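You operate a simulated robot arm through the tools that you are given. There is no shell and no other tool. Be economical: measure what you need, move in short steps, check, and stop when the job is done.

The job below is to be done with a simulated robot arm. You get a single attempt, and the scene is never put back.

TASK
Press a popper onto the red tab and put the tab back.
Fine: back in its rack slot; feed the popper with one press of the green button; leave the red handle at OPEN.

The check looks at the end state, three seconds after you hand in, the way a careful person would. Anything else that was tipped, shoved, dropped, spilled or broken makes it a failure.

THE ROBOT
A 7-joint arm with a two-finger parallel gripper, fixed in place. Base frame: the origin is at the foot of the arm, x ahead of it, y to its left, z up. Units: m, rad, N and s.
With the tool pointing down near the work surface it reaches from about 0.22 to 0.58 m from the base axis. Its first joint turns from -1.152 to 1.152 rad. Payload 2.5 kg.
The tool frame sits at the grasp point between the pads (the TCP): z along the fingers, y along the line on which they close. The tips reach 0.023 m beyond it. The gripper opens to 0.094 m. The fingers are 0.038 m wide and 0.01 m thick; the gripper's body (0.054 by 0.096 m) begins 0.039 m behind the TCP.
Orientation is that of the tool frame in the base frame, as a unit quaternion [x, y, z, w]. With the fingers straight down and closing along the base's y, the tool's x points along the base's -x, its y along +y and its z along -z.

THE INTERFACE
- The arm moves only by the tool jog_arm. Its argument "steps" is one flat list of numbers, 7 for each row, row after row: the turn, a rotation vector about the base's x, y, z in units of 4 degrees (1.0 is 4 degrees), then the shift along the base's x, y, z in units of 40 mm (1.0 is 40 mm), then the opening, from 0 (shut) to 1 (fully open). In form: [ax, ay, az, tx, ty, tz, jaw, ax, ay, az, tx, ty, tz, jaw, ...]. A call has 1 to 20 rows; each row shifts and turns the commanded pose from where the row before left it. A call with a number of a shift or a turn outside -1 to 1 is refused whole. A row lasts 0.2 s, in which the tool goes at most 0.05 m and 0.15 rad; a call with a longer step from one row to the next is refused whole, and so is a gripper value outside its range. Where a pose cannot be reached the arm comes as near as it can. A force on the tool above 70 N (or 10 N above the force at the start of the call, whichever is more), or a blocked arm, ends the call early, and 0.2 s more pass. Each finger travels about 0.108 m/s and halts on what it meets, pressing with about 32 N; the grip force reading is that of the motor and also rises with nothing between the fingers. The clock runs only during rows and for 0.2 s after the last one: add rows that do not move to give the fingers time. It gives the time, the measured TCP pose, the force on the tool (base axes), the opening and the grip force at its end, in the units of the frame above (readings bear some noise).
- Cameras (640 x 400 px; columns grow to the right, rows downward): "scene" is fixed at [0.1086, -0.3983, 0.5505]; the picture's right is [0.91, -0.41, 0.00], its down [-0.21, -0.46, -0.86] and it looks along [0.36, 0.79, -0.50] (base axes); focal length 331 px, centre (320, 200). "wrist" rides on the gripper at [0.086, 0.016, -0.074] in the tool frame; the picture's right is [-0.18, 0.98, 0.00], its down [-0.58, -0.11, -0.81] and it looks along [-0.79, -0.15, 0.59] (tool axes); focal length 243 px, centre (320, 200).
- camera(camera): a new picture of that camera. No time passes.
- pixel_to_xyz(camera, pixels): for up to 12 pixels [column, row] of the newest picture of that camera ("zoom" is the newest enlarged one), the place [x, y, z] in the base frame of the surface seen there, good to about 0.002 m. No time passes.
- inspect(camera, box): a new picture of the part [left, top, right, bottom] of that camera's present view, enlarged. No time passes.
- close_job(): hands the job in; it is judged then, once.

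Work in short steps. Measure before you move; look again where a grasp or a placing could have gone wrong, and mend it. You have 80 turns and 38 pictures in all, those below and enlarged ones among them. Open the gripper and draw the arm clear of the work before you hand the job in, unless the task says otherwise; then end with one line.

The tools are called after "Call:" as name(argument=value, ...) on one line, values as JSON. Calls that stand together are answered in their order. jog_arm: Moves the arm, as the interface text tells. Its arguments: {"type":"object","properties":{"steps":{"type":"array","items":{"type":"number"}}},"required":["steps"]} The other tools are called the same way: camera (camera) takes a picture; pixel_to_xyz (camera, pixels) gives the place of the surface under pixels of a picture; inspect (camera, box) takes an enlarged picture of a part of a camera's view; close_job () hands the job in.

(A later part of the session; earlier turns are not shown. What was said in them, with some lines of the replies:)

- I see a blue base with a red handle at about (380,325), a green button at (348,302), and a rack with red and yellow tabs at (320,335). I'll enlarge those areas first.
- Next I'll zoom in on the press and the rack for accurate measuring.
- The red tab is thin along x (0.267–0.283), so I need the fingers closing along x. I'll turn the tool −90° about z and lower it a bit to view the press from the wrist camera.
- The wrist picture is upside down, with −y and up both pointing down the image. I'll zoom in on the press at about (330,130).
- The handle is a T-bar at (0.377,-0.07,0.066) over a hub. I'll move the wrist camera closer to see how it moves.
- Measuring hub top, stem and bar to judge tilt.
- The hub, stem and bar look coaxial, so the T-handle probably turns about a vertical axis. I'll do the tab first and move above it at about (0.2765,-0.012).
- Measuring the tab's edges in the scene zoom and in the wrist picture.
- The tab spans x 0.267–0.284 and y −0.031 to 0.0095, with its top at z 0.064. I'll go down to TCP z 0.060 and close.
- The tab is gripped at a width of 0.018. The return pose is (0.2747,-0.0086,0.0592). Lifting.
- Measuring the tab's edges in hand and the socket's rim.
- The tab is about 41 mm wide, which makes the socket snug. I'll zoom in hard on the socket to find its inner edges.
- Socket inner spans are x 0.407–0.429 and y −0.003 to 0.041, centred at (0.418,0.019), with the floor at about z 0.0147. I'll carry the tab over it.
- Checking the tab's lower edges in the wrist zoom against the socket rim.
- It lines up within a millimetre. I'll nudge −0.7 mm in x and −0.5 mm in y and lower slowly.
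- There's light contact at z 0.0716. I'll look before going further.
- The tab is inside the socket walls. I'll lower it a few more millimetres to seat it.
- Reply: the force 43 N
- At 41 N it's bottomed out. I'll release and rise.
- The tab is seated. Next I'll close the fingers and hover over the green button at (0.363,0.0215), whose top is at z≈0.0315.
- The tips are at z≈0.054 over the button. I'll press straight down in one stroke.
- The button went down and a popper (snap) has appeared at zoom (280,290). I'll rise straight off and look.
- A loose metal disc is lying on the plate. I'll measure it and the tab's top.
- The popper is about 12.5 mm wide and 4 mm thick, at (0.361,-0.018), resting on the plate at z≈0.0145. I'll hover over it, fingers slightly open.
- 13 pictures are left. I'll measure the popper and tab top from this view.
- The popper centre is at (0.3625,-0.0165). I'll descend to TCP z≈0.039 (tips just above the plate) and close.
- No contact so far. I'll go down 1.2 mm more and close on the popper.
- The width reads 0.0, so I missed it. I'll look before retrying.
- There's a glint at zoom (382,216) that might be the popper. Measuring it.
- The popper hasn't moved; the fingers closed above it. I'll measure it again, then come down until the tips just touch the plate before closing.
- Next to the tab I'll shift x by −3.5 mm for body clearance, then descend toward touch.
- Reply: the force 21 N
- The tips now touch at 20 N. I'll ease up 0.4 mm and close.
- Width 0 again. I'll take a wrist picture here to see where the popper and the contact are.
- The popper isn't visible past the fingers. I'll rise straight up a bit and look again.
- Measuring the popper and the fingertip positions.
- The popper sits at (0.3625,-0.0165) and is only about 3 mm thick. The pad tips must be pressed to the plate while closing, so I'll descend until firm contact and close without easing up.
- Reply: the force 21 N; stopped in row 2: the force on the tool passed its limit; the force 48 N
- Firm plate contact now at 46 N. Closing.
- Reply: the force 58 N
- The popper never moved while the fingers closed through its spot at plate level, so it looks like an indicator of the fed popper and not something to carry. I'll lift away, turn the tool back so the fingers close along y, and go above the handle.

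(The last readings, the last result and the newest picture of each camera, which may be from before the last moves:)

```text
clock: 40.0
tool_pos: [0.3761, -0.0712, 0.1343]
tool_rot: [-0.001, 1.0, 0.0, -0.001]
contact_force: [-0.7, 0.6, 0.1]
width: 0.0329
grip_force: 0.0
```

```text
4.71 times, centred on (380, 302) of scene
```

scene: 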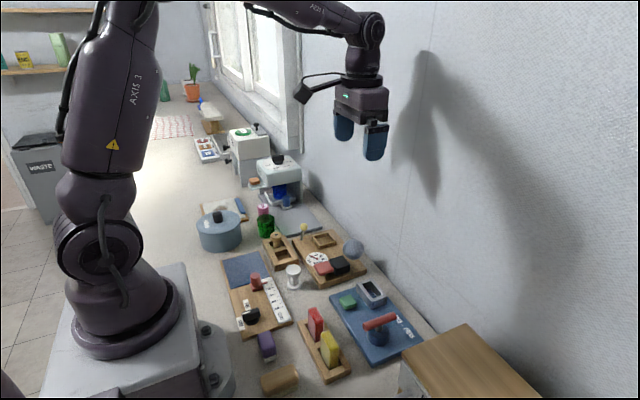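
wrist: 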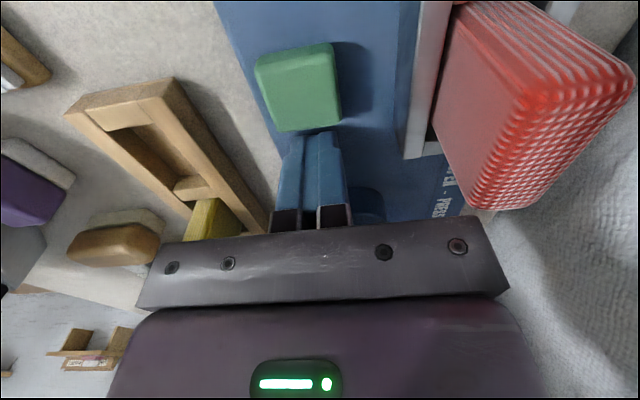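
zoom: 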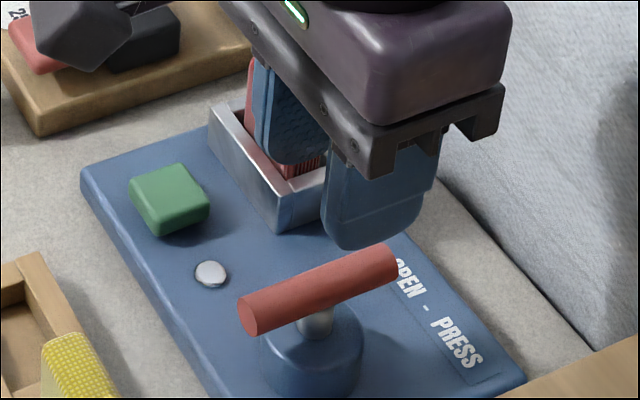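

The popper is at exactly the same spot, which confirms it. The fingers are above the bar, so I'll descend around it and grip.

Call:
jog_arm(steps=[0, 0, 0, 0, 0, -0.6, 0.35, 0, 0, 0, 0, 0, -0.6, 0.35, 0, 0, 0, 0, 0, -0.47, 0.35, 0, 0, 0, 0, 0, 0, 0.35, 0, 0, 0, 0, 0, 0, 0.15, 0, 0, 0, 0, 0, 0, 0, 0, 0, 0, 0, 0, 0, 0])

```text
clock: 41.6
tool_pos: [0.3764, -0.0709, 0.067]
tool_rot: [0.001, 1.0, -0.001, -0.001]
contact_force: [3.2, -8.9, -10.5]
width: 0.015
grip_force: 44.7
```

The bar is gripped (width 0.015). I'll test a small turn of −12° about z and see whether it follows.

Call:
jog_arm(steps=[0, 0, -1, 0, 0, 0, 0, 0, 0, -1, 0, 0, 0, 0, 0, 0, -1, 0, 0, 0, 0, 0, 0, 0, 0, 0, 0, 0])

```text
clock: 42.6
tool_pos: [0.3774, -0.0726, 0.0679]
tool_rot: [0.106, 0.994, -0.001, 0.001]
contact_force: [16.3, -19.2, -28.0]
width: 0.0149
grip_force: 45.0
```

The tool turned 12°, but the forces rose. I'll check whether the bar turned with it.

Call:
inspect(camera="scene", box=[345, 285, 425, 355])

```text
5.71 times, centred on (385, 320) of scene
```

zoom: 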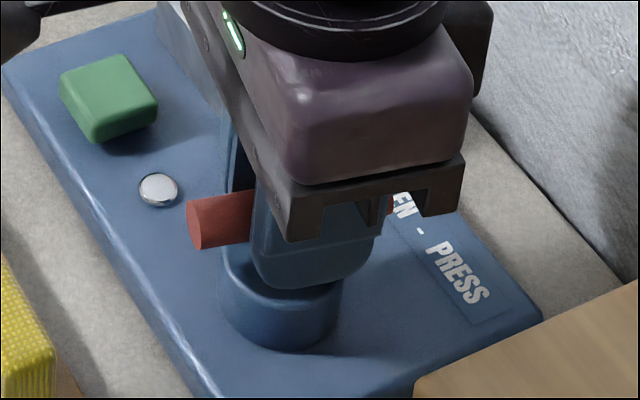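

The bar turned with the tool, so it's a rotary handle. I'll relieve the side forces by half a millimetre and turn further.

Call:
jog_arm(steps=[0, 0, -1, 0.015, -0.02, -0.025, 0, 0, 0, -1, 0, 0, 0, 0, 0, 0, -1, 0, 0, 0, 0, 0, 0, -1, 0, 0, 0, 0, 0, 0, 0, 0, 0, 0, 0])

```text
clock: 43.8
tool_pos: [0.3766, -0.0708, 0.0669]
tool_rot: [0.244, 0.97, -0.001, 0.0]
contact_force: [-14.0, -14.2, 39.8]
width: 0.0148
grip_force: 44.7
```

It's now at 28° and following. I'll trim z up 0.6 mm and keep turning.

Call:
jog_arm(steps=[0, 0, -1, 0, 0, 0.014, 0, 0, 0, -1, 0, 0, 0, 0, 0, 0, -1, 0, 0, 0, 0, 0, 0, -1, 0, 0, 0, 0, 0, 0, -1, 0, 0, 0, 0, 0, 0, 0, 0, 0, 0, 0])

```text
clock: 45.2
tool_pos: [0.3756, -0.0729, 0.0667]
tool_rot: [0.408, 0.913, -0.001, -0.002]
contact_force: [-22.2, -13.5, 40.6]
width: 0.0148
grip_force: 45.2
```

48°, still moving freely. Trim and continue.

Call:
jog_arm(steps=[0, 0, -1, -0.01, -0.005, 0.012, 0, 0, 0, -1, 0, 0, 0, 0, 0, 0, -1, 0, 0, 0, 0, 0, 0, -1, 0, 0, 0, 0, 0, 0, -1, 0, 0, 0, 0, 0, 0, 0, 0, 0, 0, 0])

Call:
inspect(camera="scene", box=[335, 260, 425, 345])

```text
clock: 46.6
tool_pos: [0.3752, -0.0731, 0.0676]
tool_rot: [0.561, 0.828, -0.001, -0.001]
contact_force: [-11.7, -22.4, 13.5]
width: 0.0145
grip_force: 44.9
```

```text
4.71 times, centred on (380, 302) of scene
```

zoom: 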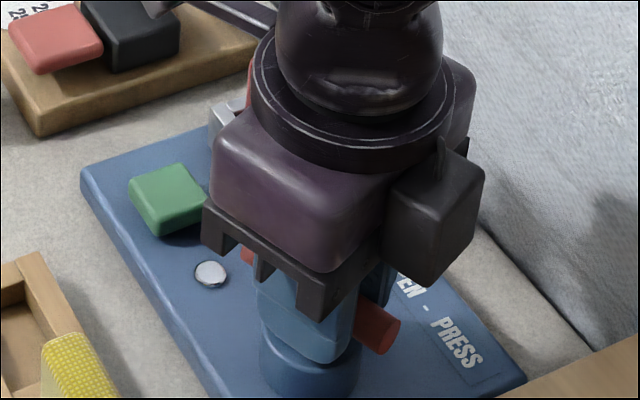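

The bar has followed to 68° and the popper is still on the plate. I'll continue to about 90°.

Call:
jog_arm(steps=[0, 0, -1, -0.005, -0.012, 0.004, 0, 0, 0, -1, 0, 0, 0, 0, 0, 0, -1, 0, 0, 0, 0, 0, 0, -1, 0, 0, 0, 0, 0, 0, -1, 0, 0, 0, 0, 0, 0, -1, 0, 0, 0, 0, 0, 0, 0, 0, 0, 0, 0, 0, 0, 0, 0, 0, 0, 0])

Call:
inspect(camera="scene", box=[335, 260, 425, 345])

```text
clock: 48.4
tool_pos: [0.3756, -0.0737, 0.067]
tool_rot: [0.718, 0.696, -0.003, -0.001]
contact_force: [-19.5, -19.5, -1.6]
width: 0.0148
grip_force: 45.2
```

```text
4.71 times, centred on (380, 302) of scene
```

zoom: 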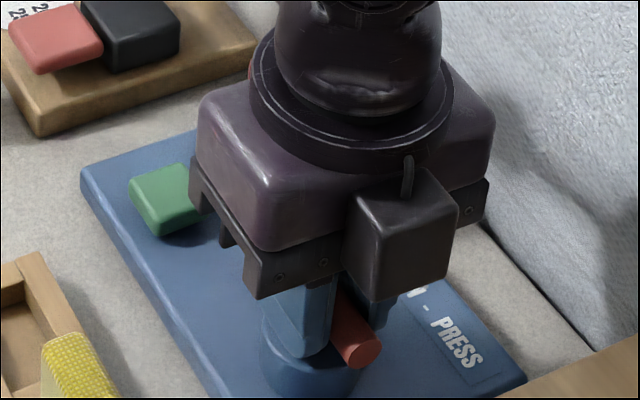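

The popper has gone from the plate, so the press was made. I'll turn the handle back +92° to OPEN.

Call:
jog_arm(steps=[0, 0, 1, -0.005, -0.005, 0, 0, 0, 0, 1, 0, 0, 0, 0, 0, 0, 1, 0, 0, 0, 0, 0, 0, 1, 0, 0, 0, 0, 0, 0, 1, 0, 0, 0, 0, 0, 0, 1, 0, 0, 0, 0, 0, 0, 1, 0, 0, 0, 0, 0, 0, 1, 0, 0, 0, 0, 0, 0, 1, 0, 0, 0, 0, 0, 0, 0, 0, 0, 0, 0])

```text
clock: 50.6
tool_pos: [0.3769, -0.0731, 0.0663]
tool_rot: [0.469, 0.883, -0.001, 0.0]
contact_force: [-4.3, -17.7, -21.7]
width: 0.0149
grip_force: 45.2
```

56° remain and the forces are fine. Continuing, with a small trim.

Call:
jog_arm(steps=[0, 0, 1, 0, -0.005, -0.006, 0, 0, 0, 1, 0, 0, 0, 0, 0, 0, 1, 0, 0, 0, 0, 0, 0, 1, 0, 0, 0, 0, 0, 0, 1, 0, 0, 0, 0, 0, 0, 1, 0, 0, 0, 0, 0, 0, 1, 0, 0, 0, 0, 0, 0, 0, 0, 0, 0, 0])

Call:
jog_arm(steps=[0, 0, 1, 0, 0, 0, 0, 0, 0, 1, 0, 0, 0, 0, 0, 0, 1, 0, 0, 0, 0, 0, 0, 1, 0, 0, 0, 0, 0, 0, 1, 0, 0, 0, 0, 0, 0, 1, 0, 0, 0, 0, 0, 0, 1, 0, 0, 0, 0, 0, 0, 0.3, 0, 0, 0, 0, 0, 0, 0, 0, 0, 0, 0])

```text
clock: 52.4
tool_pos: [0.3773, -0.071, 0.067]
tool_rot: [0.242, 0.97, 0.0, 0.0]
contact_force: [7.2, -13.6, -20.2]
width: 0.0149
grip_force: 45.3
```

```text
clock: 54.4
tool_pos: [0.3764, -0.0717, 0.0676]
tool_rot: [-0.01, 1.0, 0.001, 0.0]
contact_force: [8.9, -1.1, -14.9]
width: 0.0146
grip_force: 45.4
```

The handle is back at its start angle. I'll release and rise.

Call:
jog_arm(steps=[0, 0, 0, 0, 0, 0, 0.4, 0, 0, 0, 0, 0, 0, 0.4, 0, 0, 0, 0, 0, 0.5, 0.4, 0, 0, 0, 0, 0, 0.8, 0.4, 0, 0, 0, 0, 0, 0.9, 0.4, 0, 0, -1, 0, 0, 0, 0.5, 0, 0, -1, 0, 0, 0, 0.5, 0, 0, -1, 0.08, 0.19, 0, 0.5, 0, 0, -1, 0.08, 0.19, 0, 0.5, 0, 0, -1, 0.08, 0.19, 0, 0.5, 0, 0, -1, 0.08, 0.19, 0, 0.5, 0, 0, -1, 0.08, 0.19, 0, 0.5, 0, 0, -1, 0.08, 0.19, 0, 0.5, 0, 0, -1, 0.08, 0.19, 0, 0.5, 0, 0, -1, 0.08, 0.19, 0, 0.5, 0, 0, -1, 0.08, 0.19, 0, 0.5, 0, 0, -1, 0.08, 0.19, 0, 0.5, 0, 0, -1, 0.08, 0.19, 0, 0.5, 0, 0, -1, 0.08, 0.19, 0, 0.5, 0, 0, -1, 0, 0, 0, 0.5])

Call:
jog_arm(steps=[0, 0, -1, 0, 0, 0, 0.5, 0, 0, -1, 0, 0, 0, 0.5, 0, 0, -1, 0, 0, 0, 0.5, 0, 0, -1, 0, 0, 0, 0.5, 0, 0, -1, 0, 0, 0, 0.5, 0, 0, -1, 0, 0, 0, 0.5, 0, 0, -1, 0, 0, 0, 0.5, 0, 0, -0.8, 0, 0, 0, 0.5, 0, 0, 0, 0, 0, 0, 0.5])

Call:
inspect(camera="scene", box=[335, 260, 425, 345])

```text
clock: 58.6
tool_pos: [0.4144, 0.0193, 0.1555]
tool_rot: [0.49, 0.872, 0.001, -0.001]
contact_force: [-0.5, -0.1, -0.2]
width: 0.0469
grip_force: 0.0
```

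```text
clock: 60.6
tool_pos: [0.4144, 0.0195, 0.1538]
tool_rot: [0.708, 0.706, 0.0, 0.0]
contact_force: [-1.0, 0.4, -0.3]
width: 0.0469
grip_force: 0.1
```

```text
4.71 times, centred on (380, 302) of scene
```

zoom: 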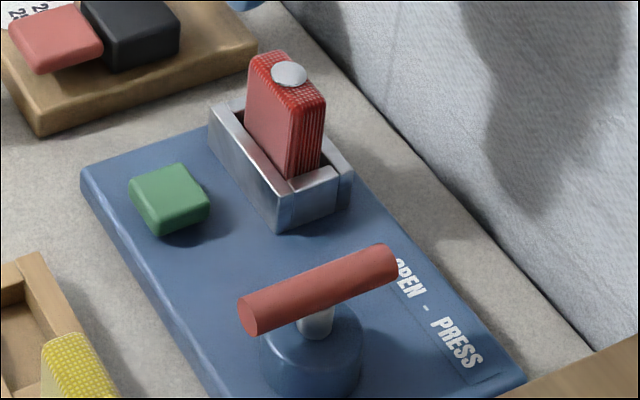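

The popper is on top of the tab and the handle is back where it started. Measuring the tab for the grasp.

Call:
pixel_to_xyz(camera="zoom", pixels=[[252, 70], [283, 56], [323, 100], [295, 108], [289, 73], [305, 140], [304, 165], [265, 110], [262, 62], [310, 90], [275, 82], [300, 125]])

```text
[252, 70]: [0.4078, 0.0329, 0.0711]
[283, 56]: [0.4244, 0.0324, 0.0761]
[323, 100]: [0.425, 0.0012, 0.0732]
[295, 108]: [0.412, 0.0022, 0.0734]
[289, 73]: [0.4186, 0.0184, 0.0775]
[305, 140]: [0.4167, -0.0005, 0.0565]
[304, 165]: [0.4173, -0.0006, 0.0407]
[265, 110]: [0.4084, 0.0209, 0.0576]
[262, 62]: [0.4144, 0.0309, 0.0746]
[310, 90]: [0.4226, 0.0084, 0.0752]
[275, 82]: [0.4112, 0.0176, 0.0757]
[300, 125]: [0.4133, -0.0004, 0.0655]
```

Descending to the tab at TCP z≈0.069 and closing.

Call:
jog_arm(steps=[0, 0, 0, 0.06, 0.045, -0.5, 0.5, 0, 0, 0, 0, 0, -0.6, 0.5, 0, 0, 0, 0, 0, -0.6, 0.5, 0, 0, 0, 0, 0, -0.425, 0.5, 0, 0, 0, 0, 0, 0, 0.5, 0, 0, 0, 0, 0, 0, 0, 0, 0, 0, 0, 0, 0, 0, 0, 0, 0, 0, 0, 0, 0])

```text
clock: 62.4
tool_pos: [0.4179, 0.0202, 0.0694]
tool_rot: [0.707, 0.707, 0.001, -0.001]
contact_force: [0.5, 0.3, -0.6]
width: 0.0179
grip_force: 31.9
```

Gripped at 0.018. I'll lift and carry it back above the rack slot.

Call:
jog_arm(steps=[0, 0, 0, 0, 0, 0.4, 0, 0, 0, 0, 0, 0, 0.7, 0, 0, 0, 0, 0, 0, 0.8, 0, 0, 0, 0, -0.71, -0.157, 0, 0, 0, 0, 0, -0.71, -0.157, 0, 0, 0, 0, 0, -0.71, -0.157, 0, 0, 0, 0, 0, -0.71, -0.157, 0, 0, 0, 0, 0, -0.71, -0.157, 0, 0, 0, 0, 0, 0, 0, -0.5, 0, 0, 0, 0, 0, 0, -0.3, 0, 0, 0, 0, 0, 0, 0, 0])

Call:
inspect(camera="scene", box=[285, 285, 365, 355])

```text
clock: 64.8
tool_pos: [0.2768, -0.0113, 0.1121]
tool_rot: [0.707, 0.707, 0.0, 0.0]
contact_force: [0.0, -0.6, -1.0]
width: 0.0181
grip_force: 31.7
```

```text
5.71 times, centred on (325, 320) of scene
```

zoom: 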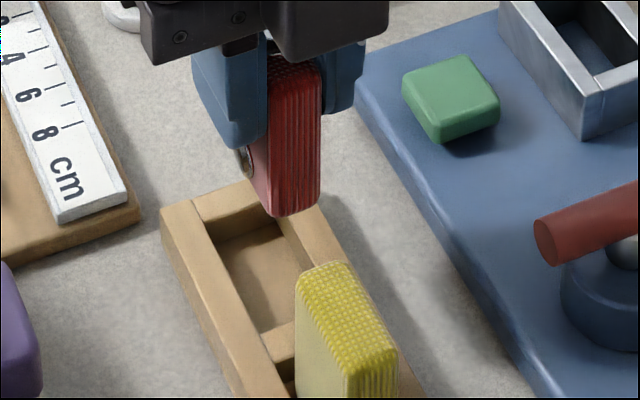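

There's something silver at zoom (245,160), beside the tab. I'll measure it, and the slot edges too.

Call:
pixel_to_xyz(camera="zoom", pixels=[[245, 160], [240, 155], [295, 72], [295, 200], [270, 210], [318, 205], [206, 237], [262, 208], [213, 225], [265, 355], [295, 335], [290, 150]])

```text
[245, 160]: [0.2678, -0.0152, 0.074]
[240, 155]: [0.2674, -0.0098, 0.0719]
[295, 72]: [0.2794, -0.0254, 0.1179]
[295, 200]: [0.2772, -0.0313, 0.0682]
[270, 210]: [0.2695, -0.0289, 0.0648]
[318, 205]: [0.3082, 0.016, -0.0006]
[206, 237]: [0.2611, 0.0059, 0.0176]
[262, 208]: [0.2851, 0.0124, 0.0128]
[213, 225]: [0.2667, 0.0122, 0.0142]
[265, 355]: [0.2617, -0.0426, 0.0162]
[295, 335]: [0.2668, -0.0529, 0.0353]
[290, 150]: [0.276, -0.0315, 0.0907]
```

It sits on the tab's left face below the fingertips. I'll use one tight zoom to understand it.

Call:
inspect(camera="scene", box=[302, 290, 332, 324])

```text
11.76 times, centred on (317, 307) of scene
```

zoom: 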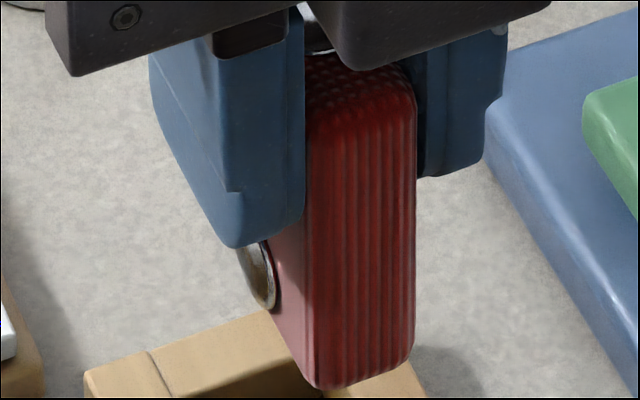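

Measuring the silver bits at (320,48) and (262,275).

Call:
pixel_to_xyz(camera="zoom", pixels=[[318, 46], [325, 50], [315, 40], [310, 15], [350, 90], [262, 275], [250, 255], [272, 290], [262, 300], [255, 265], [320, 385], [335, 70]])

```text
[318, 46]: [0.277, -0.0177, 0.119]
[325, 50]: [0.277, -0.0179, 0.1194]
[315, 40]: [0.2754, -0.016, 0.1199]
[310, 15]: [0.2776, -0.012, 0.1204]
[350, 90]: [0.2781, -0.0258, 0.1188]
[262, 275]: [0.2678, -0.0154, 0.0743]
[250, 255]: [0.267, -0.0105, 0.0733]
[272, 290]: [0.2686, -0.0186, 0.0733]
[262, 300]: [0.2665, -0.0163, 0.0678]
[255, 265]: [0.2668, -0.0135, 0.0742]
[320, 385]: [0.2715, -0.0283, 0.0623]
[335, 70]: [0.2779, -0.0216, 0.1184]
```

The popper is on the tab's top, with a matching disc on the face below. The tab is centred over the slot (x≈0.277, y +0.0124 to −0.036), so I'll lower it slowly.

Call:
jog_arm(steps=[0, 0, 0, 0, -0.01, -0.2, 0, 0, 0, 0, 0, 0, -0.2, 0, 0, 0, 0, 0, 0, -0.15, 0, 0, 0, 0, 0, 0, -0.15, 0, 0, 0, 0, 0, 0, -0.15, 0, 0, 0, 0, 0, 0, -0.15, 0, 0, 0, 0, 0, 0, -0.15, 0, 0, 0, 0, 0, 0, -0.05, 0, 0, 0, 0, 0, 0, 0, 0])

```text
clock: 66.8
tool_pos: [0.2753, -0.0101, 0.0652]
tool_rot: [0.708, 0.707, 0.001, 0.0]
contact_force: [0.9, 0.2, -0.9]
width: 0.0178
grip_force: 31.7
```

No contact at 0.065. I'll lower in small steps to the floor.

Call:
jog_arm(steps=[0, 0, 0, 0, 0, -0.05, 0, 0, 0, 0, 0, 0, -0.05, 0, 0, 0, 0, 0, 0, 0, 0])

```text
clock: 67.6
tool_pos: [0.2747, -0.0094, 0.062]
tool_rot: [0.707, 0.707, 0.001, -0.001]
contact_force: [-0.5, 0.3, -0.3]
width: 0.0182
grip_force: 32.4
```

Call:
jog_arm(steps=[0, 0, 0, 0, 0, -0.03, 0, 0, 0, 0, 0, 0, -0.03, 0, 0, 0, 0, 0, 0, 0, 0])

```text
clock: 68.4
tool_pos: [0.2739, -0.0118, 0.0607]
tool_rot: [0.707, 0.708, 0.001, -0.001]
contact_force: [-0.1, -0.6, -0.4]
width: 0.0179
grip_force: 31.8
```

Still free; lowering another 1.2 mm and then 1.2 mm.

Call:
jog_arm(steps=[0, 0, 0, 0, 0, -0.03, 0, 0, 0, 0, 0, 0, 0, 0])

Call:
jog_arm(steps=[0, 0, 0, 0, 0, -0.03, 0, 0, 0, 0, 0, 0, 0, 0])

```text
clock: 69.0
tool_pos: [0.2751, -0.0102, 0.0588]
tool_rot: [0.707, 0.707, 0.0, -0.001]
contact_force: [0.0, 0.1, -0.6]
width: 0.0178
grip_force: 32.4
```

```text
clock: 69.6
tool_pos: [0.2759, -0.0106, 0.0576]
tool_rot: [0.707, 0.707, 0.001, 0.0]
contact_force: [0.3, -0.5, -0.2]
width: 0.018
grip_force: 32.2
```

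No contact yet; one more step.

Call:
jog_arm(steps=[0, 0, 0, 0, 0, -0.03, 0, 0, 0, 0, 0, 0, 0, 0])

```text
clock: 70.2
tool_pos: [0.2742, -0.0105, 0.0565]
tool_rot: [0.707, 0.707, 0.001, 0.0]
contact_force: [-5.0, 1.2, 31.9]
width: 0.0181
grip_force: 32.2
```

Floor contact at 32 N, so the tab is seated. I'll ease up, open modestly, and rise straight up and clear.

Call:
jog_arm(steps=[0, 0, 0, 0, 0, 0.015, 0, 0, 0, 0, 0, 0, 0, 0.45, 0, 0, 0, 0, 0, 0, 0.45, 0, 0, 0, 0, 0, 0, 0.45, 0, 0, 0, 0, 0, 0.4, 0.45, 0, 0, 0, 0, 0, 0.8, 0.45, 0, 0, 0, 0, 0, 0.9, 0.45, 0, 0, 0, 0, 0, 0.9, 0.45, 0, 0, 0, 0.3, 0.8, 0.8, 0.45, 0, 0, 0, 0.3, 0.8, 0.8, 0.45, 0, 0, 0, 0.3, 0.8, 0.5, 0.45, 0, 0, 0, 0, 0, 0, 0.6])

Call:
inspect(camera="scene", box=[285, 265, 425, 370])

```text
clock: 72.8
tool_pos: [0.3116, 0.0862, 0.2617]
tool_rot: [0.706, 0.708, 0.001, -0.001]
contact_force: [0.0, -0.4, 0.2]
width: 0.0564
grip_force: 0.0
```

```text
3.81 times, centred on (355, 318) of scene
```

zoom: 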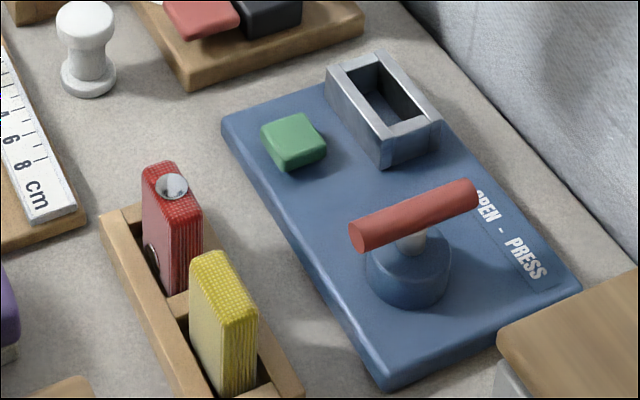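

The tab stands in its slot with the popper on top, the handle is at its starting (OPEN) angle, and everything else looks undisturbed. Handing in.

Call:
close_job()

```text
The job is handed in.
```

The popper is pressed onto the top of the red tab and the tab is back in its rack slot. I pressed the green button once and left the red handle at its starting angle, which I took to be OPEN. After pressing, the tab also had a small metal disc low on its left face that wasn't there before, and I left it alone.
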